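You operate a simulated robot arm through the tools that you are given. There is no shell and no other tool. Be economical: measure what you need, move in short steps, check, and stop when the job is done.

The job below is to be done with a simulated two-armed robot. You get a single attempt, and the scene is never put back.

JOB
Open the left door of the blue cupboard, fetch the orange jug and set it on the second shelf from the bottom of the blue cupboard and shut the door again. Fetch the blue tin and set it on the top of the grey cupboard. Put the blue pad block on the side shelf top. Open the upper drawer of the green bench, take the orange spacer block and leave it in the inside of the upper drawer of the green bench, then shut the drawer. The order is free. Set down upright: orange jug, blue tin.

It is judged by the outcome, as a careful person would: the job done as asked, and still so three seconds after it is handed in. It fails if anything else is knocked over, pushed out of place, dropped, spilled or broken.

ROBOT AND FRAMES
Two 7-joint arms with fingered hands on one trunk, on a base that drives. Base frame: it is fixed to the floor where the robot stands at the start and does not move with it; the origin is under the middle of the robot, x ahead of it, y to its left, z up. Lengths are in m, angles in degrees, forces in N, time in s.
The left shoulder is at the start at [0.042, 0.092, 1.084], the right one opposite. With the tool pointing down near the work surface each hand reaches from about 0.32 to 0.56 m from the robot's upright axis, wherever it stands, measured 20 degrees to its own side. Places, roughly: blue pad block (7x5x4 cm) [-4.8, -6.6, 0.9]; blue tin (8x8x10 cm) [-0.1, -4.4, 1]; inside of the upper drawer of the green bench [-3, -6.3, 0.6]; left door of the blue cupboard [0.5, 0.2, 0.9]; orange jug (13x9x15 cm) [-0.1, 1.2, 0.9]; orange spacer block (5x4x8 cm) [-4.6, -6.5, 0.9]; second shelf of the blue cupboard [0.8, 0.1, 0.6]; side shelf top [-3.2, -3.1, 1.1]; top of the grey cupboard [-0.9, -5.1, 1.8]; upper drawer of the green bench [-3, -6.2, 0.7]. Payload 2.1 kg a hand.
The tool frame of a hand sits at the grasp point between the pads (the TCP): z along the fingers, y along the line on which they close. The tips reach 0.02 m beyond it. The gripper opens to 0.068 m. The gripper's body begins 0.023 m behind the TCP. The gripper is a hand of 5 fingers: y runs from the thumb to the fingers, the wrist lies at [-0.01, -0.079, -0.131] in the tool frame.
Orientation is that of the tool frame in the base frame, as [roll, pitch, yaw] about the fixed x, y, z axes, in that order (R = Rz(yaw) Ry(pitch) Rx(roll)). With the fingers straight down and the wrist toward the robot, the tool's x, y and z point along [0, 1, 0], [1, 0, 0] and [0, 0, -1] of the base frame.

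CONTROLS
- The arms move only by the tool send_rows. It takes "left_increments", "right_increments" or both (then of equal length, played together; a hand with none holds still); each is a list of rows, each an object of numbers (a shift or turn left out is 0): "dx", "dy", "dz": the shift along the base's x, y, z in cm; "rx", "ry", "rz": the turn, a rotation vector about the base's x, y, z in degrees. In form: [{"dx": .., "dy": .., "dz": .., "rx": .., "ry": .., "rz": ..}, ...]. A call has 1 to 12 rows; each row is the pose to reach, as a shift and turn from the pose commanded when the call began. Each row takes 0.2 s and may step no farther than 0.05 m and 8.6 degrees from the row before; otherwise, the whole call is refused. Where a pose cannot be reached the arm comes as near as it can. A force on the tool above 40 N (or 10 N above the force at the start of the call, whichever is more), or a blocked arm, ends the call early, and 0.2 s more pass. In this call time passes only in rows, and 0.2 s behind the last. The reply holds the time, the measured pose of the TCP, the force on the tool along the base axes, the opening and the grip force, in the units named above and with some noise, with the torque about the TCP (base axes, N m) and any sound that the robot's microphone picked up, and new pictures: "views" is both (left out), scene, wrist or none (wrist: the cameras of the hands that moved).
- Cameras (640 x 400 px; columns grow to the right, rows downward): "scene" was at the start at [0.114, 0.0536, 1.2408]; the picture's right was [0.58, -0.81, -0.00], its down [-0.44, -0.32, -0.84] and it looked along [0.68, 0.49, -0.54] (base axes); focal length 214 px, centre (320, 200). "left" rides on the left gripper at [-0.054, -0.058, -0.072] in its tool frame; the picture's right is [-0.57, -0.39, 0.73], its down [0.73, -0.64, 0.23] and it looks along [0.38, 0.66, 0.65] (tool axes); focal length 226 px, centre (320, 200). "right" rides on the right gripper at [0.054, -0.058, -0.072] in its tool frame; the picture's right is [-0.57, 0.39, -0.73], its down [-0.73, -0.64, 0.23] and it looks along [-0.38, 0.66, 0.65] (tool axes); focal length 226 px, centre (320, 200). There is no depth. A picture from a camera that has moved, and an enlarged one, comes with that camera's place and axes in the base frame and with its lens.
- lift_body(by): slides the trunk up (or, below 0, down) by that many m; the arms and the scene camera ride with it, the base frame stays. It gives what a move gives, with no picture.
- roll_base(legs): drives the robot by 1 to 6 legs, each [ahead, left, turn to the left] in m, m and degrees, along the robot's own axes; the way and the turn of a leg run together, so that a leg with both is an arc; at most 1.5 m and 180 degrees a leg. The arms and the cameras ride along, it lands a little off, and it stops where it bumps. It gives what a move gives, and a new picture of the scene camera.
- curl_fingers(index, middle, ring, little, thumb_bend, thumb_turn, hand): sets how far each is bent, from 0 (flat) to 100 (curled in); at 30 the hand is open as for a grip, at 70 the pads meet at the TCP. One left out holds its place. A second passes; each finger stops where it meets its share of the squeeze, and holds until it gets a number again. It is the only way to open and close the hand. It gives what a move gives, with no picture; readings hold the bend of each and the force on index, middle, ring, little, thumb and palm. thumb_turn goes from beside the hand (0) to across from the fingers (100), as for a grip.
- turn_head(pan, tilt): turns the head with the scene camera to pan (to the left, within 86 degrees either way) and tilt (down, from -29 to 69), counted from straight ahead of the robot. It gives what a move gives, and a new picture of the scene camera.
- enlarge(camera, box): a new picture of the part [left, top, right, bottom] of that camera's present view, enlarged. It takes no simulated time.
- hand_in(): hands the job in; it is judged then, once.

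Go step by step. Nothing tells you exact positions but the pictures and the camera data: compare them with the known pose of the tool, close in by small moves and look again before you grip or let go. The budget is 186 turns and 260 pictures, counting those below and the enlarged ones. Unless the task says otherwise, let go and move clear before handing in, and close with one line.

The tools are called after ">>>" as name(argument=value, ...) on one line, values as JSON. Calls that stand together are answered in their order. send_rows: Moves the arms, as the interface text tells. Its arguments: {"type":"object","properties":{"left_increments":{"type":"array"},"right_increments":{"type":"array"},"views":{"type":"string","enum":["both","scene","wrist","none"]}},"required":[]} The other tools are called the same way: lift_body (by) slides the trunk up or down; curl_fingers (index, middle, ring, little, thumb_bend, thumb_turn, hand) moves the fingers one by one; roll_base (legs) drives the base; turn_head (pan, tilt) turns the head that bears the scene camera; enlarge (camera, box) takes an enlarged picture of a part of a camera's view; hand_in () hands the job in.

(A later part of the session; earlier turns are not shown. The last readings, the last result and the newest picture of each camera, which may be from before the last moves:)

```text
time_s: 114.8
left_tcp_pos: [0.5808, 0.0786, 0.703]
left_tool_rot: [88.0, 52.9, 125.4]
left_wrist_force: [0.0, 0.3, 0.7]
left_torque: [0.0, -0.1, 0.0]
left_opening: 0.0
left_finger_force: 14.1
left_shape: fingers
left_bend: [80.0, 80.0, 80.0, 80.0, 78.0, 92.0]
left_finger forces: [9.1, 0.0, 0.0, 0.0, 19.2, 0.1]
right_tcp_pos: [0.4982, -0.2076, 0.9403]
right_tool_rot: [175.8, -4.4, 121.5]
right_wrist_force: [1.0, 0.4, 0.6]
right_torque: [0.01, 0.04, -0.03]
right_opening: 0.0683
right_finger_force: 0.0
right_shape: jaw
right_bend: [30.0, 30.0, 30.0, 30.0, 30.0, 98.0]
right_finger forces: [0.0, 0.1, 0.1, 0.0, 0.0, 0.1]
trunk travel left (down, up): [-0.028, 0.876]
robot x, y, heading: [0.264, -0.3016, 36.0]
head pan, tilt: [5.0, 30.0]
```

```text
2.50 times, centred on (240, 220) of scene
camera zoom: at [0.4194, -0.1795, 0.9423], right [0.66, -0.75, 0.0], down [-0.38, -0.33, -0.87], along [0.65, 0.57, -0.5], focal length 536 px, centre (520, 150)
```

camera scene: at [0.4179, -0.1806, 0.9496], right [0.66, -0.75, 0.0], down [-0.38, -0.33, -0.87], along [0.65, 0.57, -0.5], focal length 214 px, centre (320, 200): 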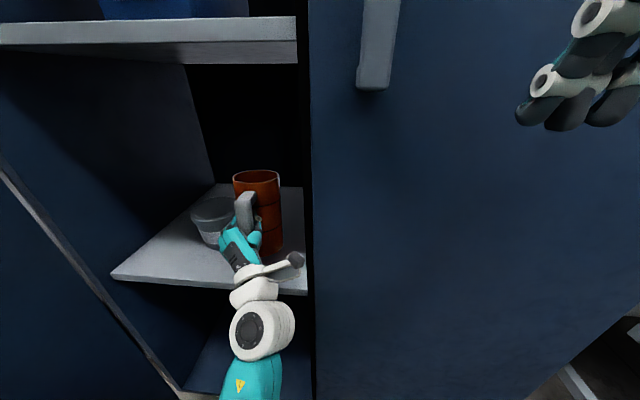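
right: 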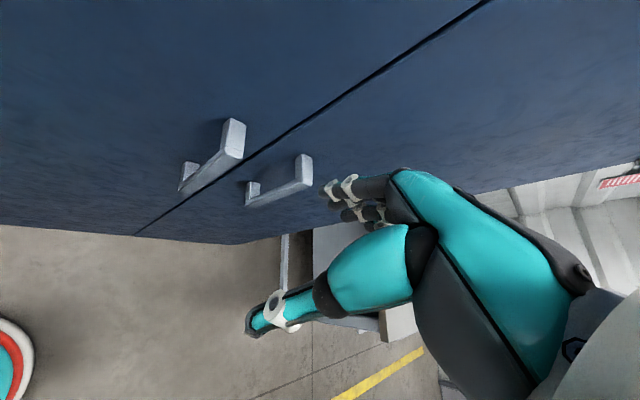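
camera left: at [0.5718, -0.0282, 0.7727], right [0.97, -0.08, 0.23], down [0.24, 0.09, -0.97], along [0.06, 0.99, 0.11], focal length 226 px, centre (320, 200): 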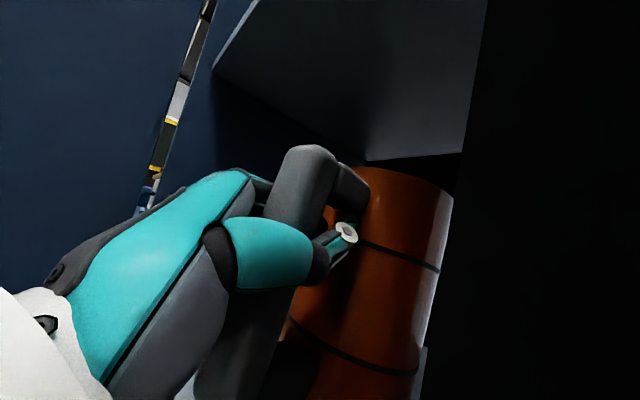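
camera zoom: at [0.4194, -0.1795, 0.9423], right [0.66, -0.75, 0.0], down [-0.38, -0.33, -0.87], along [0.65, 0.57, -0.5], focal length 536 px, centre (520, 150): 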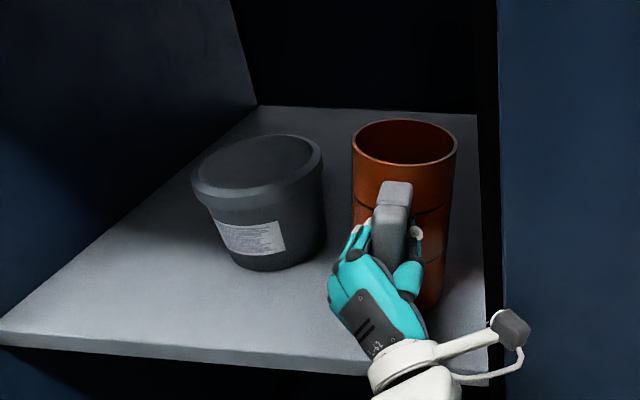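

The foot touches, but the jug leans about 8° to the right. I'll roll the hand that much left, keeping light grip, and look.

>>> send_rows(left_increments=[{"dz": 0.2, "rx": -3.4, "ry": -2.5}, {"dz": 0.2, "rx": -6.8, "ry": -5.0}], views="wrist")

>>> enlarge(camera="scene", box=[200, 160, 310, 280])

```text
time_s: 115.4
left_tcp_pos: [0.5806, 0.0784, 0.7043]
left_tool_rot: [88.0, 61.4, 125.4]
left_wrist_force: [-0.4, 0.5, -0.7]
left_torque: [0.04, 0.01, 0.01]
left_opening: 0.0
left_finger_force: 10.2
left_shape: fingers
left_bend: [80.0, 80.0, 80.0, 80.0, 75.0, 93.0]
left_finger forces: [6.4, 0.0, 0.0, 0.0, 14.3, 0.1]
right_tcp_pos: [0.498, -0.2074, 0.9403]
right_tool_rot: [175.8, -4.4, 121.3]
right_wrist_force: [0.0, -0.2, -0.4]
right_torque: [0.0, 0.0, -0.01]
right_opening: 0.068
right_finger_force: 0.0
right_shape: jaw
right_bend: [30.0, 30.0, 30.0, 30.0, 30.0, 98.0]
right_finger forces: [0.0, 0.0, 0.1, 0.0, 0.1, 0.0]
trunk travel left (down, up): [-0.028, 0.876]
robot x, y, heading: [0.2638, -0.3012, 36.0]
head pan, tilt: [5.0, 30.0]
camera left: at [0.5707, -0.0261, 0.725], right [0.95, -0.05, 0.32], down [0.32, -0.02, -0.95], along [0.05, 1.0, 0.0], focal length 226 px, centre (320, 200)
```

left: 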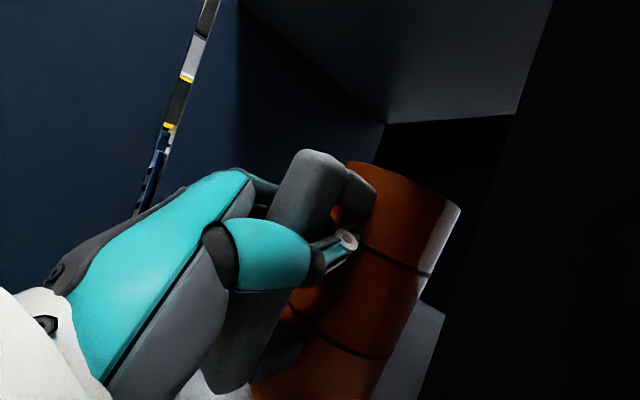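

```text
3.33 times, centred on (255, 220) of scene
camera zoom: at [0.4195, -0.1794, 0.9423], right [0.66, -0.75, 0.0], down [-0.38, -0.33, -0.87], along [0.65, 0.57, -0.5], focal length 715 px, centre (537, 133)
```

zoom: 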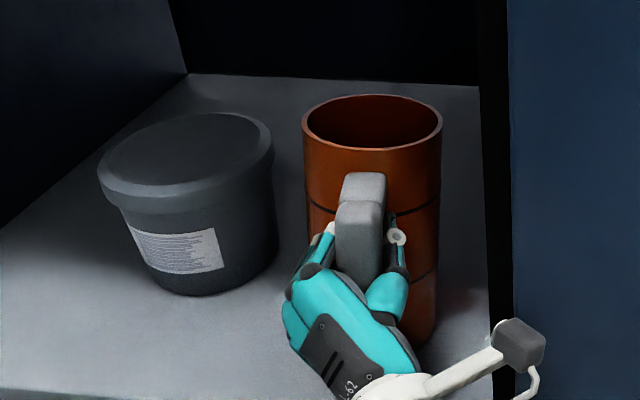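

Only the index and thumb hold lightly now, and the jug still leans a few degrees right. I'll trim 5° more and lower to contact.

>>> send_rows(left_increments=[{"dz": -0.2, "rx": -4.0, "ry": -2.9}, {"dz": -0.5, "rx": -4.0, "ry": -2.9}, {"dz": -0.8, "rx": -4.0, "ry": -2.9}], views="none")

>>> enlarge(camera="scene", box=[200, 160, 310, 280])

```text
time_s: 116.2
left_tcp_pos: [0.5808, 0.0781, 0.6977]
left_tool_rot: [87.7, 66.2, 125.1]
left_wrist_force: [-0.7, -0.3, 0.5]
left_torque: [0.02, -0.03, 0.0]
left_opening: 0.0
left_finger_force: 8.6
left_shape: fingers
left_bend: [80.0, 80.0, 80.0, 80.0, 74.0, 93.0]
left_finger forces: [5.8, 0.0, 0.0, 0.1, 11.2, 0.0]
right_tcp_pos: [0.4978, -0.2089, 0.9407]
right_tool_rot: [175.8, -4.5, 121.5]
right_wrist_force: [0.2, -0.4, -0.8]
right_torque: [-0.01, -0.01, 0.0]
right_opening: 0.0682
right_finger_force: 0.0
right_shape: jaw
right_bend: [30.0, 30.0, 30.0, 30.0, 30.0, 98.0]
right_finger forces: [0.0, 0.0, 0.0, 0.1, 0.0, 0.0]
trunk travel left (down, up): [-0.028, 0.876]
robot x, y, heading: [0.2626, -0.3021, 36.0]
head pan, tilt: [5.0, 30.0]
```

```text
3.33 times, centred on (255, 220) of scene
camera zoom: at [0.4194, -0.1795, 0.9424], right [0.66, -0.75, 0.0], down [-0.38, -0.33, -0.87], along [0.65, 0.57, -0.5], focal length 715 px, centre (537, 133)
```

zoom: 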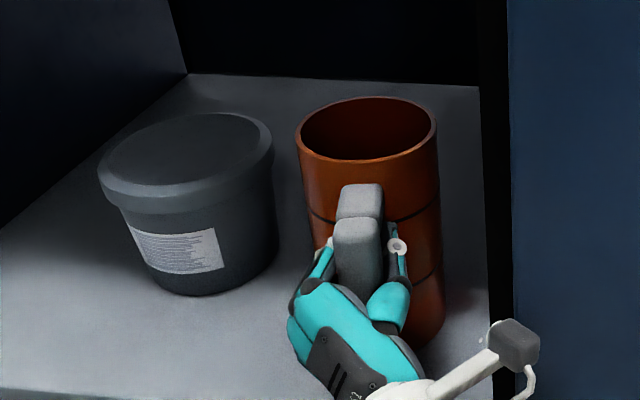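

The jug now stands upright on the shelf with next to no load on the hand. I'll open in small steps and look.

>>> curl_fingers(hand="left", index=70, middle=70, ring=70, little=70, thumb_bend=60)

>>> enlarge(camera="scene", box=[200, 160, 310, 280])

```text
time_s: 117.2
left_tcp_pos: [0.5805, 0.0781, 0.6974]
left_tool_rot: [88.0, 66.2, 125.5]
left_wrist_force: [-0.6, 0.8, -1.0]
left_torque: [-0.02, -0.03, -0.01]
left_opening: 0.0051
left_finger_force: 2.6
left_shape: fingers
left_bend: [69.0, 70.0, 70.0, 70.0, 60.0, 97.0]
left_finger forces: [3.9, 0.6, 0.0, 0.0, 1.6, 0.0]
right_tcp_pos: [0.4993, -0.2079, 0.9405]
right_tool_rot: [175.8, -4.5, 121.4]
right_wrist_force: [0.1, 0.6, 0.3]
right_torque: [0.0, -0.04, -0.01]
right_opening: 0.0681
right_finger_force: 0.0
right_shape: jaw
right_bend: [30.0, 30.0, 30.0, 30.0, 30.0, 98.0]
right_finger forces: [0.0, 0.0, 0.0, 0.0, 0.0, 0.0]
trunk travel left (down, up): [-0.028, 0.876]
robot x, y, heading: [0.2624, -0.3021, 35.8]
head pan, tilt: [5.0, 30.0]
```

```text
3.33 times, centred on (255, 220) of scene
camera zoom: at [0.4195, -0.1794, 0.9423], right [0.66, -0.76, 0.0], down [-0.38, -0.33, -0.87], along [0.65, 0.57, -0.5], focal length 715 px, centre (537, 133)
```

zoom: 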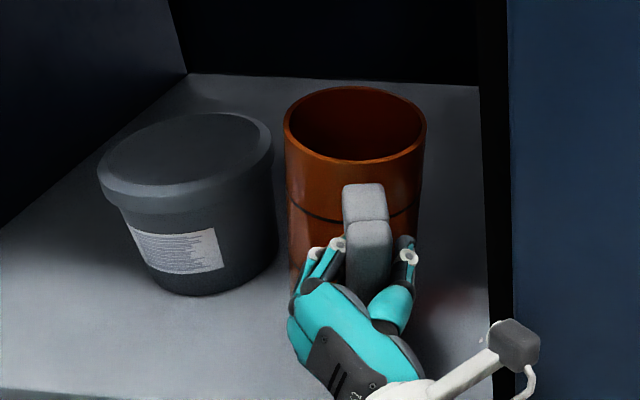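

The jug hangs slightly tilted on the loosened fingers. I'll lower the hand so it can settle onto its base.

>>> send_rows(left_increments=[{"dz": -0.3}, {"dz": -0.6}, {"dz": -0.9}, {"dz": -1.2}], views="wrist")

>>> enlarge(camera="scene", box=[200, 160, 310, 280])

```text
time_s: 118.2
left_tcp_pos: [0.5824, 0.0782, 0.6847]
left_tool_rot: [87.9, 66.1, 125.3]
left_wrist_force: [0.6, -0.9, 1.0]
left_torque: [-0.01, -0.05, -0.02]
left_opening: 0.0051
left_finger_force: 2.0
left_shape: fingers
left_bend: [69.0, 70.0, 70.0, 70.0, 60.0, 97.0]
left_finger forces: [2.5, 0.1, 0.0, 0.0, 1.2, 0.0]
right_tcp_pos: [0.4974, -0.2087, 0.9395]
right_tool_rot: [175.8, -4.4, 121.4]
right_wrist_force: [0.4, 1.0, 0.9]
right_torque: [0.0, 0.0, -0.01]
right_opening: 0.068
right_finger_force: 0.0
right_shape: jaw
right_bend: [30.0, 30.0, 30.0, 30.0, 30.0, 98.0]
right_finger forces: [0.0, 0.1, 0.0, 0.0, 0.1, 0.1]
trunk travel left (down, up): [-0.028, 0.876]
robot x, y, heading: [0.2663, -0.2993, 35.9]
head pan, tilt: [5.0, 30.0]
camera left: at [0.5702, -0.0252, 0.711], right [0.93, -0.03, 0.37], down [0.37, -0.08, -0.93], along [0.06, 1.0, -0.07], focal length 226 px, centre (320, 200)
```

left: 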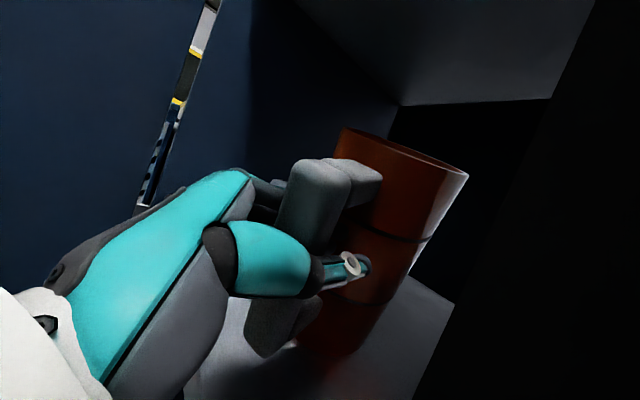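

```text
3.33 times, centred on (255, 220) of scene
camera zoom: at [0.4194, -0.1795, 0.9423], right [0.66, -0.75, 0.0], down [-0.38, -0.33, -0.87], along [0.65, 0.57, -0.5], focal length 715 px, centre (537, 133)
```

zoom: 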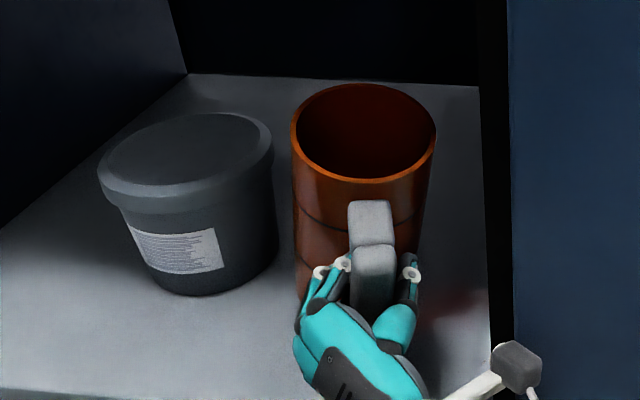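

The hand's weight on the handle now tips the jug toward me; raising half a centimetre should balance it. I'll do that and then open fully.

>>> send_rows(left_increments=[{"dz": 0.3}, {"dz": 0.6}], views="none")

>>> enlarge(camera="scene", box=[200, 160, 310, 280])

```text
time_s: 118.8
left_tcp_pos: [0.5813, 0.0775, 0.6904]
left_tool_rot: [88.1, 66.2, 125.5]
left_wrist_force: [-0.7, -0.1, -0.6]
left_torque: [-0.05, 0.03, -0.01]
left_opening: 0.0049
left_finger_force: 2.0
left_shape: fingers
left_bend: [69.0, 70.0, 70.0, 70.0, 60.0, 97.0]
left_finger forces: [2.9, 0.0, 0.0, 0.0, 1.5, 0.0]
right_tcp_pos: [0.4986, -0.2079, 0.9402]
right_tool_rot: [175.7, -4.4, 121.4]
right_wrist_force: [-1.4, -0.1, -0.6]
right_torque: [0.03, 0.02, -0.03]
right_opening: 0.068
right_finger_force: 0.0
right_shape: jaw
right_bend: [30.0, 30.0, 30.0, 30.0, 30.0, 98.0]
right_finger forces: [0.1, 0.0, 0.0, 0.1, 0.0, 0.0]
trunk travel left (down, up): [-0.028, 0.876]
robot x, y, heading: [0.2644, -0.3044, 36.1]
head pan, tilt: [5.0, 30.0]
```

```text
3.33 times, centred on (255, 220) of scene
camera zoom: at [0.4195, -0.1794, 0.9423], right [0.66, -0.75, 0.0], down [-0.38, -0.33, -0.87], along [0.65, 0.57, -0.5], focal length 715 px, centre (537, 133)
```

zoom: 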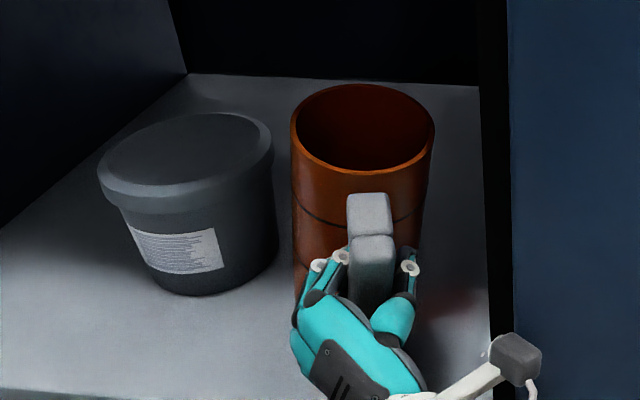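

It still leans toward me because the fingers hold the bar back. I'll push the hand forward about 1.5 cm to let it stand square.

>>> send_rows(left_increments=[{"dx": 0.5, "dy": 0.6}, {"dx": 0.9, "dy": 1.2}], views="none")

>>> enlarge(camera="scene", box=[200, 160, 310, 280])

```text
time_s: 119.3
left_tcp_pos: [0.5846, 0.081, 0.6907]
left_tool_rot: [87.6, 66.1, 124.7]
left_wrist_force: [-22.1, -13.1, -2.4]
left_torque: [0.62, -0.56, -2.27]
left_opening: 0.0046
left_finger_force: 2.4
left_shape: fingers
left_bend: [70.0, 70.0, 70.0, 70.0, 60.0, 97.0]
left_finger forces: [3.2, 0.0, 0.0, 0.0, 1.7, 0.1]
right_tcp_pos: [0.4967, -0.21, 0.9406]
right_tool_rot: [175.6, -4.4, 121.4]
right_wrist_force: [-0.1, 0.0, -0.2]
right_torque: [0.03, 0.02, 0.0]
right_opening: 0.068
right_finger_force: 0.1
right_shape: jaw
right_bend: [30.0, 30.0, 30.0, 30.0, 30.0, 98.0]
right_finger forces: [0.0, 0.0, 0.0, 0.0, 0.0, 0.0]
trunk travel left (down, up): [-0.028, 0.876]
robot x, y, heading: [0.2664, -0.3049, 36.1]
head pan, tilt: [5.0, 30.0]
stopped in row 2 (left hand): the force on the tool passed its limit at 55 N (the readings are from after the stop); the commanded pose is now the measured one
```

```text
3.33 times, centred on (255, 220) of scene
camera zoom: at [0.4174, -0.1806, 0.9428], right [0.66, -0.75, 0.0], down [-0.38, -0.33, -0.87], along [0.65, 0.57, -0.5], focal length 715 px, centre (537, 133)
```

zoom: 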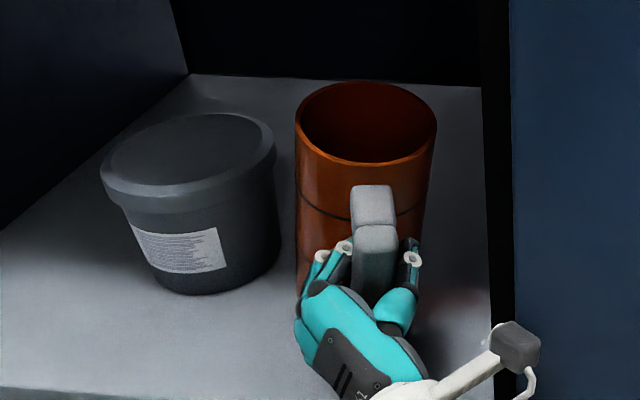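

The forearm met the shelf's front edge, so no further forward. The lean (about 10°) is well within what will right itself, so I'll back off a hair and open the hand.

>>> send_rows(left_increments=[{"dx": -0.25, "dy": -0.2}], views="none")

>>> curl_fingers(hand="left", index=58, middle=58, ring=58, little=58, thumb_bend=46)

>>> enlarge(camera="scene", box=[200, 160, 310, 280])

```text
time_s: 119.7
left_tcp_pos: [0.5833, 0.0807, 0.691]
left_tool_rot: [88.2, 66.1, 125.4]
left_wrist_force: [-0.7, -0.4, -0.3]
left_torque: [-0.04, 0.01, 0.01]
left_opening: 0.0049
left_finger_force: 2.1
left_shape: fingers
left_bend: [69.0, 70.0, 70.0, 70.0, 60.0, 97.0]
left_finger forces: [2.8, 0.1, 0.0, 0.0, 1.7, 0.1]
right_tcp_pos: [0.4992, -0.2085, 0.9409]
right_tool_rot: [175.8, -4.3, 121.5]
right_wrist_force: [-0.3, -0.6, 0.0]
right_torque: [-0.01, -0.01, 0.0]
right_opening: 0.0679
right_finger_force: 0.1
right_shape: jaw
right_bend: [30.0, 30.0, 30.0, 30.0, 30.0, 98.0]
right_finger forces: [0.0, 0.1, 0.0, 0.1, 0.1, 0.0]
trunk travel left (down, up): [-0.028, 0.876]
robot x, y, heading: [0.2636, -0.3029, 35.8]
head pan, tilt: [5.0, 30.0]
```

```text
time_s: 120.7
left_tcp_pos: [0.5844, 0.0805, 0.6902]
left_tool_rot: [88.0, 66.1, 125.1]
left_wrist_force: [-0.5, 0.0, 0.5]
left_torque: [0.03, -0.05, -0.03]
left_opening: 0.0263
left_finger_force: 0.0
left_shape: fingers
left_bend: [57.0, 57.0, 57.0, 57.0, 46.0, 98.0]
left_finger forces: [0.1, 0.0, 0.0, 0.0, 0.0, 0.0]
right_tcp_pos: [0.4985, -0.2092, 0.9398]
right_tool_rot: [175.8, -4.4, 121.5]
right_wrist_force: [-0.2, 0.2, -0.7]
right_torque: [0.0, -0.01, -0.02]
right_opening: 0.0681
right_finger_force: 0.1
right_shape: jaw
right_bend: [30.0, 30.0, 30.0, 30.0, 30.0, 98.0]
right_finger forces: [0.0, 0.0, 0.0, 0.0, 0.1, 0.0]
trunk travel left (down, up): [-0.028, 0.876]
robot x, y, heading: [0.2651, -0.3025, 36.1]
head pan, tilt: [5.0, 30.0]
```

```text
3.33 times, centred on (255, 220) of scene
camera zoom: at [0.4192, -0.1795, 0.9423], right [0.66, -0.75, 0.0], down [-0.38, -0.33, -0.87], along [0.65, 0.57, -0.5], focal length 715 px, centre (537, 133)
```

zoom: 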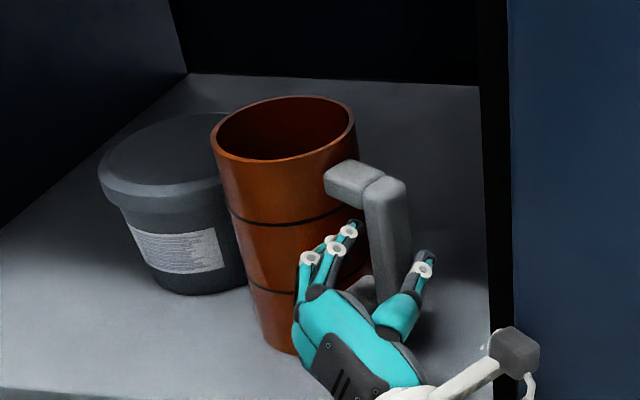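

The jug now stands upright on its own, beside the tub, with the handle turned to the right. I'll open a bit more and withdraw straight back.

>>> curl_fingers(hand="left", index=47, middle=47, ring=47, little=47, thumb_bend=10)

>>> send_rows(left_increments=[{"dx": -0.8, "dy": -0.6}, {"dx": -1.6, "dy": -1.2}, {"dx": -2.4, "dy": -1.8}], views="scene")

>>> enlarge(camera="scene", box=[200, 160, 310, 280])

```text
time_s: 121.7
left_tcp_pos: [0.5845, 0.0809, 0.6895]
left_tool_rot: [88.0, 66.1, 125.1]
left_wrist_force: [-0.4, -0.1, 0.0]
left_torque: [0.01, 0.01, -0.03]
left_opening: 0.0586
left_finger_force: 0.5
left_shape: fingers
left_bend: [47.0, 47.0, 48.0, 47.0, 10.0, 98.0]
left_finger forces: [0.0, 0.0, 0.3, 0.0, 0.0, 0.0]
right_tcp_pos: [0.4983, -0.2076, 0.9399]
right_tool_rot: [175.9, -4.3, 121.4]
right_wrist_force: [0.1, 0.0, 0.3]
right_torque: [0.02, -0.01, 0.04]
right_opening: 0.0681
right_finger_force: 0.0
right_shape: jaw
right_bend: [30.0, 30.0, 30.0, 30.0, 30.0, 98.0]
right_finger forces: [0.1, 0.0, 0.0, 0.0, 0.1, 0.0]
trunk travel left (down, up): [-0.028, 0.876]
robot x, y, heading: [0.2602, -0.3021, 35.9]
head pan, tilt: [5.0, 30.0]
```

```text
time_s: 122.5
left_tcp_pos: [0.5584, 0.0624, 0.6896]
left_tool_rot: [88.2, 66.1, 125.3]
left_wrist_force: [-1.2, -0.2, 0.5]
left_torque: [-0.02, 0.02, -0.02]
left_opening: 0.0586
left_finger_force: 0.1
left_shape: fingers
left_bend: [47.0, 47.0, 47.0, 47.0, 10.0, 98.0]
left_finger forces: [0.0, 0.0, 0.0, 0.0, 0.1, 0.0]
right_tcp_pos: [0.4981, -0.2096, 0.9406]
right_tool_rot: [175.7, -4.4, 121.4]
right_wrist_force: [-0.2, -0.3, 0.3]
right_torque: [0.01, -0.01, -0.01]
right_opening: 0.0676
right_finger_force: 0.0
right_shape: jaw
right_bend: [30.0, 30.0, 30.0, 30.0, 30.0, 98.0]
right_finger forces: [0.1, 0.0, 0.0, 0.0, 0.0, 0.1]
trunk travel left (down, up): [-0.028, 0.876]
robot x, y, heading: [0.2652, -0.3031, 36.1]
head pan, tilt: [5.0, 30.0]
camera scene: at [0.4192, -0.1796, 0.9423], right [0.66, -0.75, 0.0], down [-0.38, -0.33, -0.87], along [0.65, 0.57, -0.5], focal length 214 px, centre (320, 200)
```

scene: 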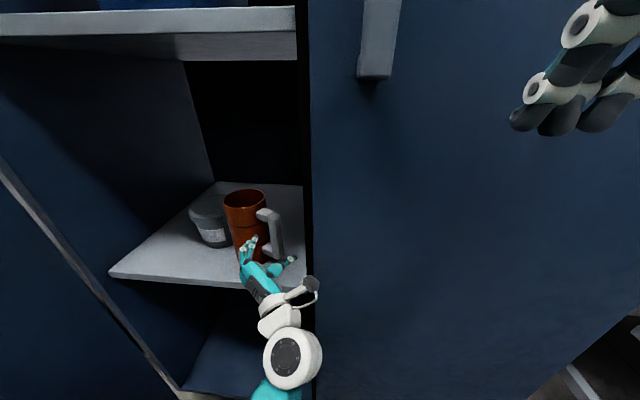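

```text
3.33 times, centred on (255, 220) of scene
camera zoom: at [0.4192, -0.1796, 0.9423], right [0.66, -0.75, 0.0], down [-0.38, -0.33, -0.87], along [0.65, 0.57, -0.5], focal length 715 px, centre (537, 133)
```

zoom: 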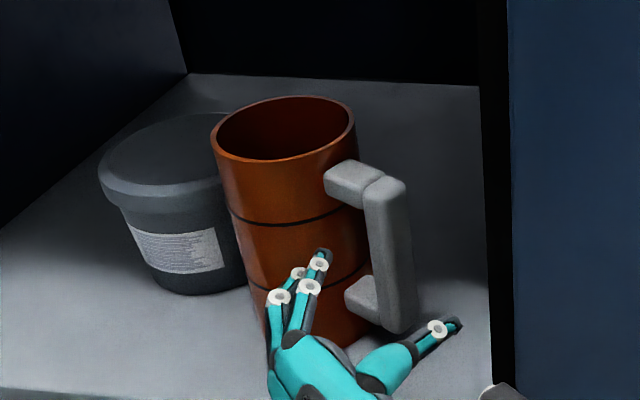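

The orange jug stands free and upright on the second shelf. I'll back out, make a fist, and swing round to the outer side of the open door to push it shut.

>>> roll_base(legs=[[-0.42, 0, 0]])

>>> curl_fingers(hand="left", index=100, middle=100, ring=100, little=100, thumb_bend=90)

>>> lift_body(by=0.08)

>>> roll_base(legs=[[0, 0, 45], [0.078, 0.078, 0]])

>>> turn_head(pan=-20, tilt=35)

```text
time_s: 125.1
left_tcp_pos: [0.2158, -0.1856, 0.6887]
left_tool_rot: [88.1, 66.0, 125.5]
left_wrist_force: [-0.1, 0.4, 0.2]
left_torque: [0.01, 0.01, -0.01]
left_opening: 0.0588
left_finger_force: 0.1
left_shape: fingers
left_bend: [47.0, 47.0, 47.0, 47.0, 10.0, 98.0]
left_finger forces: [0.0, 0.0, 0.0, 0.0, 0.1, 0.1]
right_tcp_pos: [0.1562, -0.4568, 0.9407]
right_tool_rot: [175.7, -4.4, 121.7]
right_wrist_force: [-0.4, 0.3, -0.2]
right_torque: [0.01, 0.0, 0.0]
right_opening: 0.0676
right_finger_force: 0.0
right_shape: jaw
right_bend: [30.0, 30.0, 30.0, 30.0, 30.0, 98.0]
right_finger forces: [0.0, 0.0, 0.0, 0.0, 0.0, 0.1]
trunk travel left (down, up): [-0.028, 0.876]
robot x, y, heading: [-0.0816, -0.5544, 36.4]
head pan, tilt: [5.0, 30.0]
camera scene: at [0.0767, -0.4285, 0.9423], right [0.66, -0.75, 0.0], down [-0.38, -0.33, -0.87], along [0.65, 0.57, -0.5], focal length 214 px, centre (320, 200)
```

scene: 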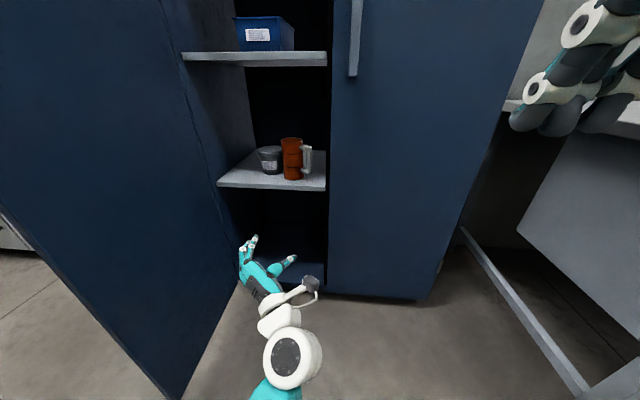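

```text
time_s: 126.1
left_tcp_pos: [0.2162, -0.1856, 0.6906]
left_tool_rot: [88.0, 66.1, 125.4]
left_wrist_force: [0.5, -0.1, 1.0]
left_torque: [0.0, -0.02, 0.01]
left_opening: 0.019
left_finger_force: 0.0
left_shape: fingers
left_bend: [100.0, 100.0, 100.0, 100.0, 86.0, 97.0]
left_finger forces: [0.1, 0.0, 0.1, 0.0, 0.0, 0.0]
right_tcp_pos: [0.1563, -0.4566, 0.9402]
right_tool_rot: [175.7, -4.4, 121.8]
right_wrist_force: [-0.4, 0.1, 1.0]
right_torque: [0.0, -0.03, -0.01]
right_opening: 0.068
right_finger_force: 0.1
right_shape: jaw
right_bend: [30.0, 30.0, 30.0, 30.0, 30.0, 98.0]
right_finger forces: [0.0, 0.0, 0.1, 0.0, 0.1, 0.0]
trunk travel left (down, up): [-0.028, 0.876]
robot x, y, heading: [-0.0799, -0.5522, 36.5]
head pan, tilt: [5.0, 30.0]
```

```text
time_s: 127.2
left_tcp_pos: [0.2141, -0.1869, 0.7695]
left_tool_rot: [88.0, 66.2, 125.3]
left_wrist_force: [0.1, 0.0, 1.2]
left_torque: [0.0, 0.0, -0.01]
left_opening: 0.0189
left_finger_force: 0.0
left_shape: fingers
left_bend: [100.0, 100.0, 100.0, 100.0, 86.0, 97.0]
left_finger forces: [0.1, 0.0, 0.1, 0.1, 0.1, 0.1]
right_tcp_pos: [0.1561, -0.457, 1.0205]
right_tool_rot: [175.9, -4.4, 121.7]
right_wrist_force: [0.0, -1.2, -1.1]
right_torque: [0.0, 0.02, -0.01]
right_opening: 0.0679
right_finger_force: 0.0
right_shape: jaw
right_bend: [30.0, 30.0, 30.0, 30.0, 30.0, 98.0]
right_finger forces: [0.0, 0.0, 0.0, 0.0, 0.0, 0.0]
trunk travel left (down, up): [-0.108, 0.796]
robot x, y, heading: [-0.0782, -0.5489, 36.2]
head pan, tilt: [5.0, 30.0]
```

```text
time_s: 130.5
left_tcp_pos: [-0.1924, 0.0038, 0.769]
left_tool_rot: [88.0, 66.1, 170.2]
left_wrist_force: [0.2, 0.1, -0.2]
left_torque: [0.01, -0.01, 0.02]
left_opening: 0.0191
left_finger_force: 0.0
left_shape: fingers
left_bend: [100.0, 100.0, 100.0, 100.0, 86.0, 97.0]
left_finger forces: [0.0, 0.0, 0.1, 0.0, 0.0, 0.0]
right_tcp_pos: [-0.0444, -0.2305, 1.0206]
right_tool_rot: [175.8, -4.5, 166.5]
right_wrist_force: [0.3, 0.0, -0.1]
right_torque: [0.0, 0.0, 0.02]
right_opening: 0.068
right_finger_force: 0.2
right_shape: jaw
right_bend: [30.0, 30.0, 30.0, 30.0, 30.0, 98.0]
right_finger forces: [0.0, 0.1, 0.1, 0.1, 0.0, 0.0]
trunk travel left (down, up): [-0.108, 0.796]
robot x, y, heading: [-0.1477, -0.4611, 80.9]
head pan, tilt: [5.0, 30.0]
camera scene: at [-0.123, -0.2888, 1.0249], right [1.0, -0.07, 0.0], down [-0.03, -0.5, -0.87], along [0.06, 0.86, -0.5], focal length 214 px, centre (320, 200)
```

scene: 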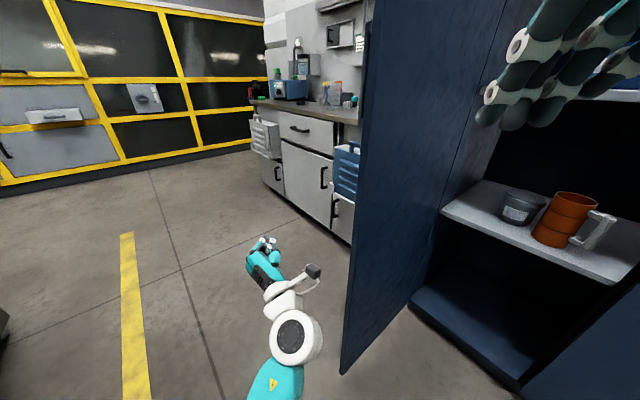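

```text
time_s: 131.4
left_tcp_pos: [-0.1937, 0.0042, 0.7714]
left_tool_rot: [88.0, 66.1, 170.2]
left_wrist_force: [0.7, -0.4, 1.2]
left_torque: [0.02, 0.01, -0.02]
left_opening: 0.0189
left_finger_force: 0.0
left_shape: fingers
left_bend: [100.0, 100.0, 100.0, 100.0, 86.0, 97.0]
left_finger forces: [0.1, 0.0, 0.0, 0.0, 0.0, 0.0]
right_tcp_pos: [-0.0459, -0.2309, 1.0204]
right_tool_rot: [175.8, -4.4, 166.5]
right_wrist_force: [-0.5, 0.0, 0.1]
right_torque: [-0.01, -0.03, -0.03]
right_opening: 0.0679
right_finger_force: 0.1
right_shape: jaw
right_bend: [30.0, 30.0, 30.0, 30.0, 30.0, 98.0]
right_finger forces: [0.0, 0.1, 0.1, 0.0, 0.0, 0.1]
trunk travel left (down, up): [-0.108, 0.796]
robot x, y, heading: [-0.1443, -0.463, 81.1]
head pan, tilt: [-20.0, 35.0]
camera scene: at [-0.0867, -0.3018, 1.0171], right [0.88, -0.48, 0.0], down [-0.28, -0.5, -0.82], along [0.4, 0.72, -0.57], focal length 214 px, centre (320, 200)
```

scene: 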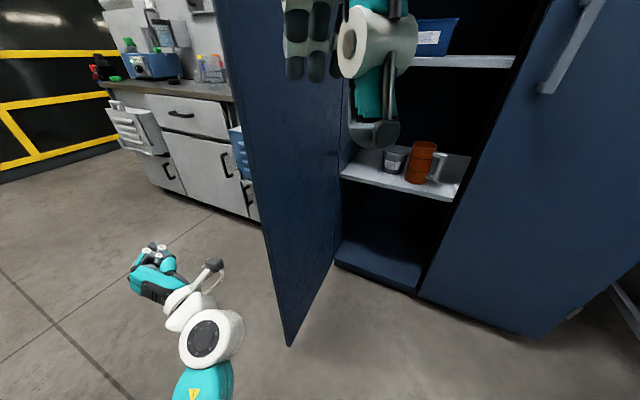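

The fist is outside the door tip's reach on its left. I'll move it in along the outer face and begin swinging the door closed.

>>> roll_base(legs=[[0.035, 0.035, 0], [0.141, -0.141, 0], [-0.152, -0.043, -20]])

```text
time_s: 133.5
left_tcp_pos: [-0.0776, 0.1495, 0.7698]
left_tool_rot: [88.0, 66.2, 171.6]
left_wrist_force: [-9.5, -5.7, 3.8]
left_torque: [-0.43, 0.07, -0.82]
left_opening: 0.0191
left_finger_force: 0.0
left_shape: fingers
left_bend: [100.0, 100.0, 100.0, 100.0, 86.0, 97.0]
left_finger forces: [0.0, 0.0, 0.0, 0.0, 0.1, 0.0]
right_tcp_pos: [0.0755, -0.0852, 1.02]
right_tool_rot: [175.8, -4.3, 166.4]
right_wrist_force: [0.3, -0.5, -0.3]
right_torque: [-0.01, 0.0, -0.02]
right_opening: 0.0681
right_finger_force: 0.1
right_shape: jaw
right_bend: [30.0, 30.0, 30.0, 30.0, 30.0, 98.0]
right_finger forces: [0.1, 0.0, 0.0, 0.0, 0.0, 0.0]
trunk travel left (down, up): [-0.108, 0.796]
robot x, y, heading: [-0.0237, -0.3158, 81.1]
head pan, tilt: [-20.0, 35.0]
stopped in leg 2: the force on the tool passed its limit at 103 N (the readings are from after the stop); the commanded pose is now the measured one
camera scene: at [0.0345, -0.1568, 1.0173], right [0.88, -0.48, 0.0], down [-0.28, -0.5, -0.82], along [0.4, 0.72, -0.57], focal length 214 px, centre (320, 200)
```

scene: 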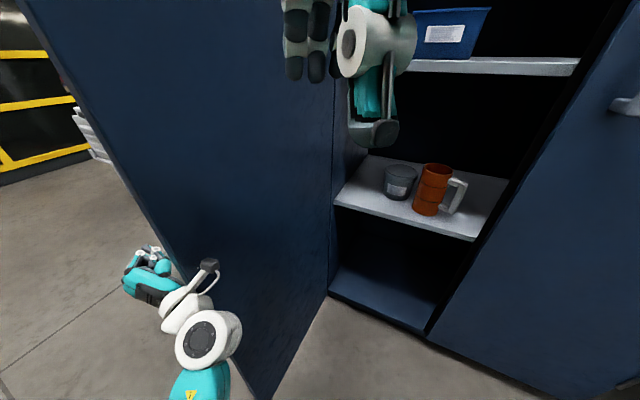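

The wrist met the door's end edge. The fist is left of the door face, so I'll sweep right (turning clockwise), which should carry the door with it.

>>> roll_base(legs=[[-0.02, 0.01, 0], [-0.11, -0.09, -12]])

```text
time_s: 135.2
left_tcp_pos: [0.062, 0.0032, 0.7696]
left_tool_rot: [88.2, 66.2, 160.0]
left_wrist_force: [-0.9, -0.3, 0.0]
left_torque: [0.02, -0.05, -0.01]
left_opening: 0.0187
left_finger_force: 0.0
left_shape: fingers
left_bend: [100.0, 100.0, 100.0, 100.0, 86.0, 97.0]
left_finger forces: [0.0, 0.0, 0.0, 0.0, 0.0, 0.0]
right_tcp_pos: [0.1675, -0.2585, 1.0201]
right_tool_rot: [176.0, -4.4, 154.7]
right_wrist_force: [-1.1, -0.3, -0.7]
right_torque: [-0.03, 0.0, 0.01]
right_opening: 0.0682
right_finger_force: 0.0
right_shape: jaw
right_bend: [30.0, 30.0, 30.0, 30.0, 30.0, 98.0]
right_finger forces: [0.0, 0.1, 0.0, 0.0, 0.0, 0.0]
trunk travel left (down, up): [-0.108, 0.796]
robot x, y, heading: [0.0237, -0.4686, 69.4]
head pan, tilt: [-20.0, 35.0]
camera scene: at [0.1108, -0.3197, 1.017], right [0.76, -0.65, 0.0], down [-0.37, -0.44, -0.82], along [0.53, 0.62, -0.57], focal length 214 px, centre (320, 200)
```

scene: 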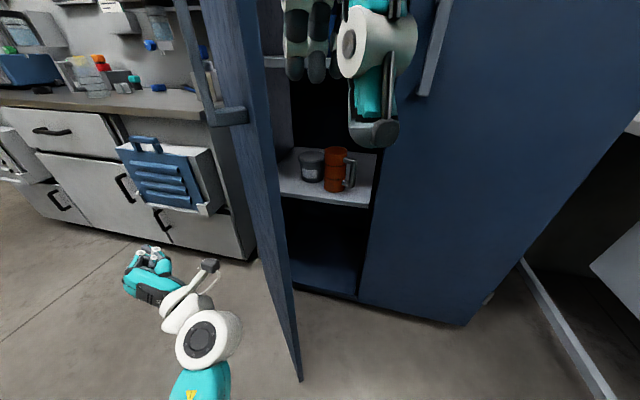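

The door is moving with the fist, now roughly 65° open. I'll keep sweeping.

>>> roll_base(legs=[[-0.009, -0.018, -12], [0.024, -0.027, -11]])

```text
time_s: 137.1
left_tcp_pos: [0.293, -0.0657, 0.7694]
left_tool_rot: [88.3, 66.1, 136.7]
left_wrist_force: [0.3, -0.3, -0.3]
left_torque: [0.01, 0.0, -0.01]
left_opening: 0.0188
left_finger_force: 0.0
left_shape: fingers
left_bend: [100.0, 100.0, 100.0, 100.0, 86.0, 97.0]
left_finger forces: [0.1, 0.0, 0.0, 0.1, 0.1, 0.0]
right_tcp_pos: [0.2854, -0.3465, 1.0207]
right_tool_rot: [175.7, -4.4, 131.4]
right_wrist_force: [1.0, -0.9, 0.0]
right_torque: [0.03, -0.01, 0.01]
right_opening: 0.068
right_finger_force: 0.0
right_shape: jaw
right_bend: [30.0, 30.0, 30.0, 30.0, 30.0, 98.0]
right_finger forces: [0.1, 0.1, 0.0, 0.0, 0.0, 0.0]
trunk travel left (down, up): [-0.108, 0.796]
robot x, y, heading: [0.0686, -0.4821, 46.1]
head pan, tilt: [-20.0, 35.0]
camera scene: at [0.2095, -0.3799, 1.0171], right [0.44, -0.9, 0.0], down [-0.52, -0.25, -0.82], along [0.74, 0.36, -0.57], focal length 214 px, centre (320, 200)
```

scene: 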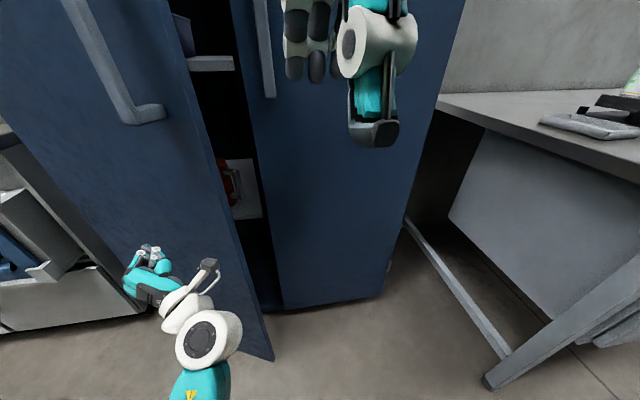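

The door is about 30° open. I'll push it forward to closing.

>>> roll_base(legs=[[0.14, -0.06, -9]])

```text
time_s: 138.5
left_tcp_pos: [0.5006, -0.0606, 0.7713]
left_tool_rot: [88.2, 66.1, 127.4]
left_wrist_force: [-0.3, -0.5, 0.1]
left_torque: [-0.02, 0.03, -0.01]
left_opening: 0.0187
left_finger_force: 0.2
left_shape: fingers
left_bend: [100.0, 100.0, 100.0, 100.0, 87.0, 97.0]
left_finger forces: [0.0, 0.1, 0.0, 0.0, 0.0, 0.0]
right_tcp_pos: [0.4475, -0.337, 1.0201]
right_tool_rot: [175.9, -4.4, 122.1]
right_wrist_force: [-0.2, 0.1, 0.0]
right_torque: [0.01, 0.01, 0.0]
right_opening: 0.0683
right_finger_force: 0.1
right_shape: jaw
right_bend: [30.0, 30.0, 30.0, 30.0, 30.0, 98.0]
right_finger forces: [0.0, 0.0, 0.0, 0.1, 0.0, 0.1]
trunk travel left (down, up): [-0.108, 0.796]
robot x, y, heading: [0.2115, -0.4315, 36.6]
head pan, tilt: [-20.0, 35.0]
camera scene: at [0.3671, -0.3569, 1.0171], right [0.29, -0.96, 0.0], down [-0.55, -0.16, -0.82], along [0.78, 0.24, -0.57], focal length 214 px, centre (320, 200)
```

scene: 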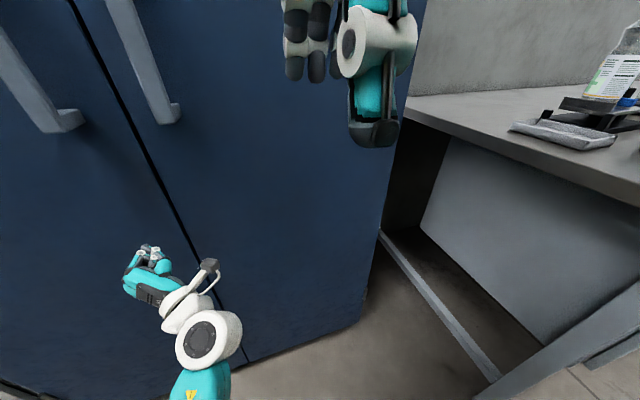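

The door looks nearly shut. I'll shift left a little and press it home.

>>> roll_base(legs=[[0, 0.07, 0], [0.1, 0, 0]])

>>> turn_head(pan=0, tilt=25)

```text
time_s: 140.3
left_tcp_pos: [0.5248, 0.0471, 0.7696]
left_tool_rot: [87.8, 66.2, 127.6]
left_wrist_force: [-22.5, -22.6, -5.3]
left_torque: [0.32, -0.33, 0.23]
left_opening: 0.0154
left_finger_force: 19.9
left_shape: fingers
left_bend: [100.0, 100.0, 100.0, 100.0, 100.0, 96.0]
left_finger forces: [0.0, 0.0, 0.0, 0.0, 40.0, 0.0]
right_tcp_pos: [0.473, -0.228, 1.0203]
right_tool_rot: [175.7, -4.4, 122.2]
right_wrist_force: [-0.3, -0.4, 0.1]
right_torque: [0.0, -0.02, 0.02]
right_opening: 0.0679
right_finger_force: 0.0
right_shape: jaw
right_bend: [30.0, 30.0, 30.0, 30.0, 30.0, 98.0]
right_finger forces: [0.1, 0.0, 0.1, 0.1, 0.1, 0.1]
trunk travel left (down, up): [-0.108, 0.796]
robot x, y, heading: [0.2416, -0.3273, 36.8]
head pan, tilt: [-20.0, 35.0]
stopped in leg 2: the force on the tool passed its limit at 122 N (the readings are from after the stop); the commanded pose is now the measured one
camera scene: at [0.3931, -0.2493, 1.0175], right [0.29, -0.96, 0.0], down [-0.55, -0.16, -0.82], along [0.79, 0.24, -0.57], focal length 214 px, centre (320, 200)
```

scene: 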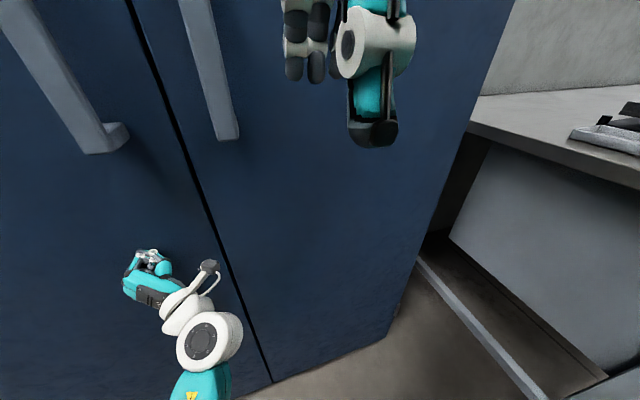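

```text
time_s: 141.1
left_tcp_pos: [0.5232, 0.0464, 0.7701]
left_tool_rot: [87.9, 66.3, 127.6]
left_wrist_force: [-27.4, -28.5, -9.8]
left_torque: [0.34, -0.39, 0.28]
left_opening: 0.0149
left_finger_force: 23.9
left_shape: fingers
left_bend: [100.0, 100.0, 100.0, 100.0, 100.0, 96.0]
left_finger forces: [0.0, 0.1, 0.0, 0.0, 47.1, 0.1]
right_tcp_pos: [0.4735, -0.2278, 1.0207]
right_tool_rot: [175.7, -4.3, 122.2]
right_wrist_force: [0.8, 0.4, -0.9]
right_torque: [0.01, 0.04, 0.01]
right_opening: 0.068
right_finger_force: 0.0
right_shape: jaw
right_bend: [30.0, 30.0, 30.0, 30.0, 30.0, 98.0]
right_finger forces: [0.1, 0.0, 0.0, 0.1, 0.0, 0.0]
trunk travel left (down, up): [-0.108, 0.796]
robot x, y, heading: [0.2395, -0.3225, 36.6]
head pan, tilt: [0.0, 25.0]
camera scene: at [0.3824, -0.2198, 1.0333], right [0.6, -0.8, 0.0], down [-0.34, -0.25, -0.91], along [0.73, 0.54, -0.42], focal length 214 px, centre (320, 200)
```

scene: 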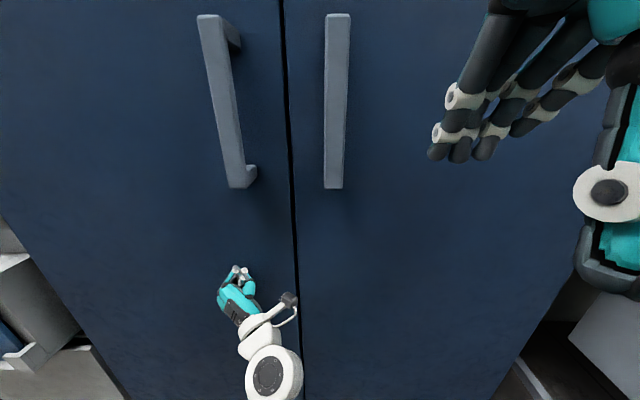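

The left door is shut. I'll back off, open the fist, turn down the aisle and look for the way to the blue tin.

>>> roll_base(legs=[[-0.32, 0, 0], [0, 0, -90]])

>>> turn_head(pan=0, tilt=12)

```text
time_s: 147.1
left_tcp_pos: [0.3578, -0.7992, 0.7685]
left_tool_rot: [88.3, 66.3, 37.9]
left_wrist_force: [0.8, -1.1, 0.2]
left_torque: [0.0, 0.02, -0.01]
left_opening: 0.0189
left_finger_force: 0.0
left_shape: fingers
left_bend: [100.0, 100.0, 100.0, 100.0, 87.0, 97.0]
left_finger forces: [0.0, 0.0, 0.1, 0.0, 0.1, 0.1]
right_tcp_pos: [0.0837, -0.7483, 1.0195]
right_tool_rot: [175.8, -4.5, 32.1]
right_wrist_force: [-0.5, 0.6, 0.1]
right_torque: [0.04, 0.0, 0.02]
right_opening: 0.0681
right_finger_force: 0.0
right_shape: jaw
right_bend: [30.0, 30.0, 30.0, 30.0, 30.0, 98.0]
right_finger forces: [0.0, 0.0, 0.0, 0.0, 0.0, 0.1]
trunk travel left (down, up): [-0.108, 0.796]
robot x, y, heading: [-0.0112, -0.5142, -53.2]
head pan, tilt: [0.0, 25.0]
camera scene: at [0.0931, -0.654, 1.0328], right [-0.8, -0.6, 0.0], down [-0.25, 0.34, -0.91], along [0.54, -0.73, -0.42], focal length 214 px, centre (320, 200)
```

scene: 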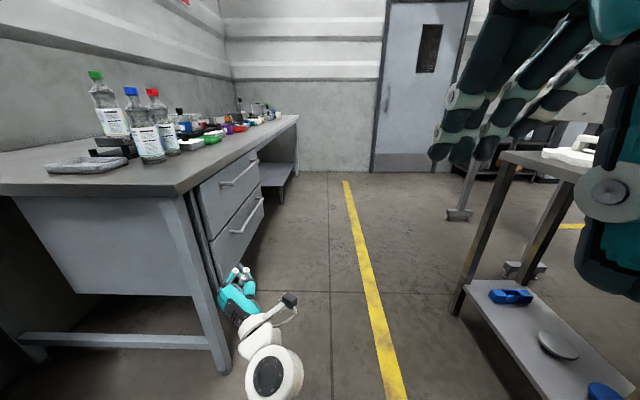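

```text
time_s: 147.8
left_tcp_pos: [0.3591, -0.7992, 0.7692]
left_tool_rot: [88.3, 66.1, 38.0]
left_wrist_force: [0.3, -0.1, 0.2]
left_torque: [-0.03, -0.01, 0.02]
left_opening: 0.0189
left_finger_force: 0.0
left_shape: fingers
left_bend: [100.0, 100.0, 100.0, 100.0, 87.0, 97.0]
left_finger forces: [0.0, 0.1, 0.0, 0.1, 0.0, 0.0]
right_tcp_pos: [0.0824, -0.7489, 1.021]
right_tool_rot: [176.0, -4.4, 32.2]
right_wrist_force: [0.6, 0.2, -0.6]
right_torque: [0.02, -0.03, -0.02]
right_opening: 0.0681
right_finger_force: 0.2
right_shape: jaw
right_bend: [30.0, 30.0, 30.0, 30.0, 30.0, 98.0]
right_finger forces: [0.1, 0.1, 0.1, 0.1, 0.0, 0.0]
trunk travel left (down, up): [-0.108, 0.796]
robot x, y, heading: [-0.0145, -0.5137, -53.2]
head pan, tilt: [0.0, 12.0]
camera scene: at [0.0937, -0.6548, 1.0539], right [-0.8, -0.6, 0.0], down [-0.13, 0.17, -0.98], along [0.59, -0.78, -0.21], focal length 214 px, centre (320, 200)
```

scene: 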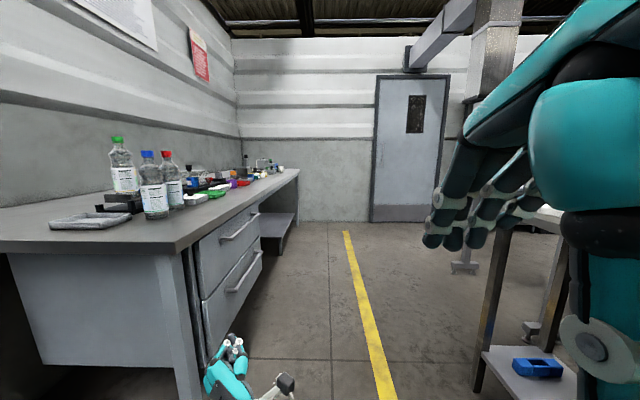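

The aisle runs along the yellow line with a bench on the left and a cart on the right. I'll shift right a little and drive ahead, then look right for the tin.

>>> roll_base(legs=[[0, -0.17, -1], [1.5, 0, 0]])

>>> lift_body(by=0.2)

>>> turn_head(pan=-45, tilt=12)

```text
time_s: 156.4
left_tcp_pos: [1.1309, -2.1151, 0.7679]
left_tool_rot: [88.5, 66.2, 38.6]
left_wrist_force: [0.5, -0.1, 0.2]
left_torque: [0.02, 0.0, 0.03]
left_opening: 0.0188
left_finger_force: 0.1
left_shape: fingers
left_bend: [100.0, 100.0, 100.0, 100.0, 87.0, 97.0]
left_finger forces: [0.0, 0.0, 0.0, 0.0, 0.1, 0.0]
right_tcp_pos: [0.8554, -2.0668, 1.0214]
right_tool_rot: [175.9, -4.4, 32.8]
right_wrist_force: [-0.2, 0.3, -0.4]
right_torque: [0.0, 0.05, -0.01]
right_opening: 0.0679
right_finger_force: 0.1
right_shape: jaw
right_bend: [30.0, 30.0, 30.0, 30.0, 30.0, 98.0]
right_finger forces: [0.0, 0.1, 0.1, 0.0, 0.0, 0.0]
trunk travel left (down, up): [-0.108, 0.796]
robot x, y, heading: [0.7529, -1.8327, -52.4]
head pan, tilt: [0.0, 12.0]
camera scene: at [0.8651, -1.9727, 1.0539], right [-0.8, -0.61, 0.0], down [-0.13, 0.17, -0.98], along [0.59, -0.78, -0.21], focal length 214 px, centre (320, 200)
```

scene: 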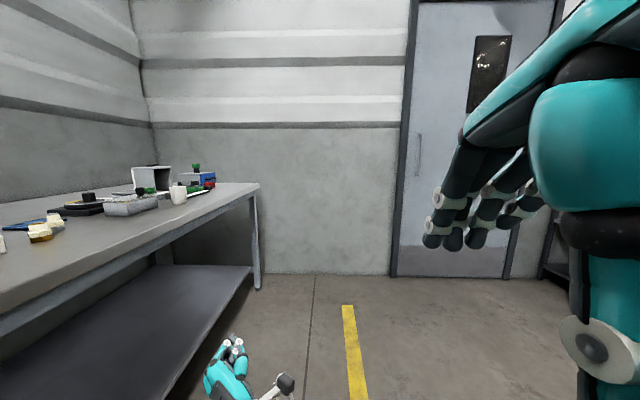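

```text
time_s: 158.5
left_tcp_pos: [1.1327, -2.1137, 0.9679]
left_tool_rot: [88.4, 66.1, 38.6]
left_wrist_force: [0.2, 0.6, 0.6]
left_torque: [0.0, 0.01, 0.0]
left_opening: 0.0191
left_finger_force: 0.0
left_shape: fingers
left_bend: [100.0, 100.0, 100.0, 100.0, 87.0, 97.0]
left_finger forces: [0.0, 0.0, 0.1, 0.1, 0.0, 0.0]
right_tcp_pos: [0.8555, -2.0671, 1.2203]
right_tool_rot: [175.9, -4.5, 32.7]
right_wrist_force: [0.8, -0.8, -0.6]
right_torque: [0.04, 0.01, -0.03]
right_opening: 0.0679
right_finger_force: 0.0
right_shape: jaw
right_bend: [30.0, 30.0, 30.0, 30.0, 30.0, 98.0]
right_finger forces: [0.0, 0.0, 0.0, 0.1, 0.0, 0.0]
trunk travel left (down, up): [-0.308, 0.596]
robot x, y, heading: [0.7601, -1.8335, -52.7]
head pan, tilt: [0.0, 12.0]
```

```text
time_s: 159.7
left_tcp_pos: [1.1317, -2.1146, 0.9681]
left_tool_rot: [88.5, 66.2, 38.6]
left_wrist_force: [0.8, 0.8, 0.7]
left_torque: [0.01, -0.03, 0.0]
left_opening: 0.0188
left_finger_force: 0.0
left_shape: fingers
left_bend: [100.0, 100.0, 100.0, 100.0, 87.0, 97.0]
left_finger forces: [0.0, 0.0, 0.0, 0.1, 0.0, 0.1]
right_tcp_pos: [0.8557, -2.067, 1.2207]
right_tool_rot: [175.9, -4.4, 32.6]
right_wrist_force: [0.6, -0.4, 0.2]
right_torque: [-0.01, 0.02, -0.03]
right_opening: 0.0682
right_finger_force: 0.0
right_shape: jaw
right_bend: [30.0, 30.0, 30.0, 30.0, 30.0, 98.0]
right_finger forces: [0.1, 0.0, 0.0, 0.0, 0.1, 0.0]
trunk travel left (down, up): [-0.308, 0.596]
robot x, y, heading: [0.7567, -1.8359, -52.7]
head pan, tilt: [-45.0, 12.0]
camera scene: at [0.7711, -1.9582, 1.2572], right [-0.99, 0.13, 0.0], down [0.03, 0.21, -0.98], along [-0.13, -0.97, -0.21], focal length 214 px, centre (320, 200)
```

scene: 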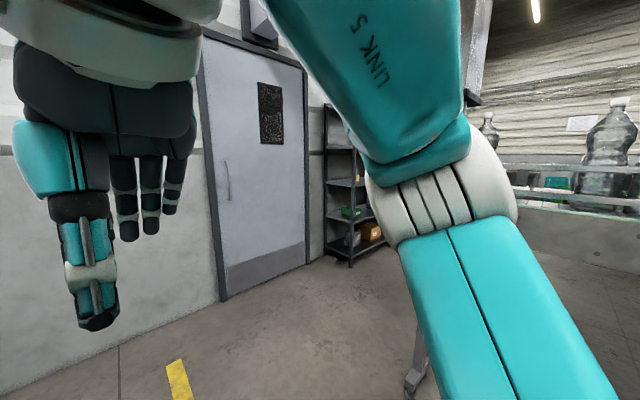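

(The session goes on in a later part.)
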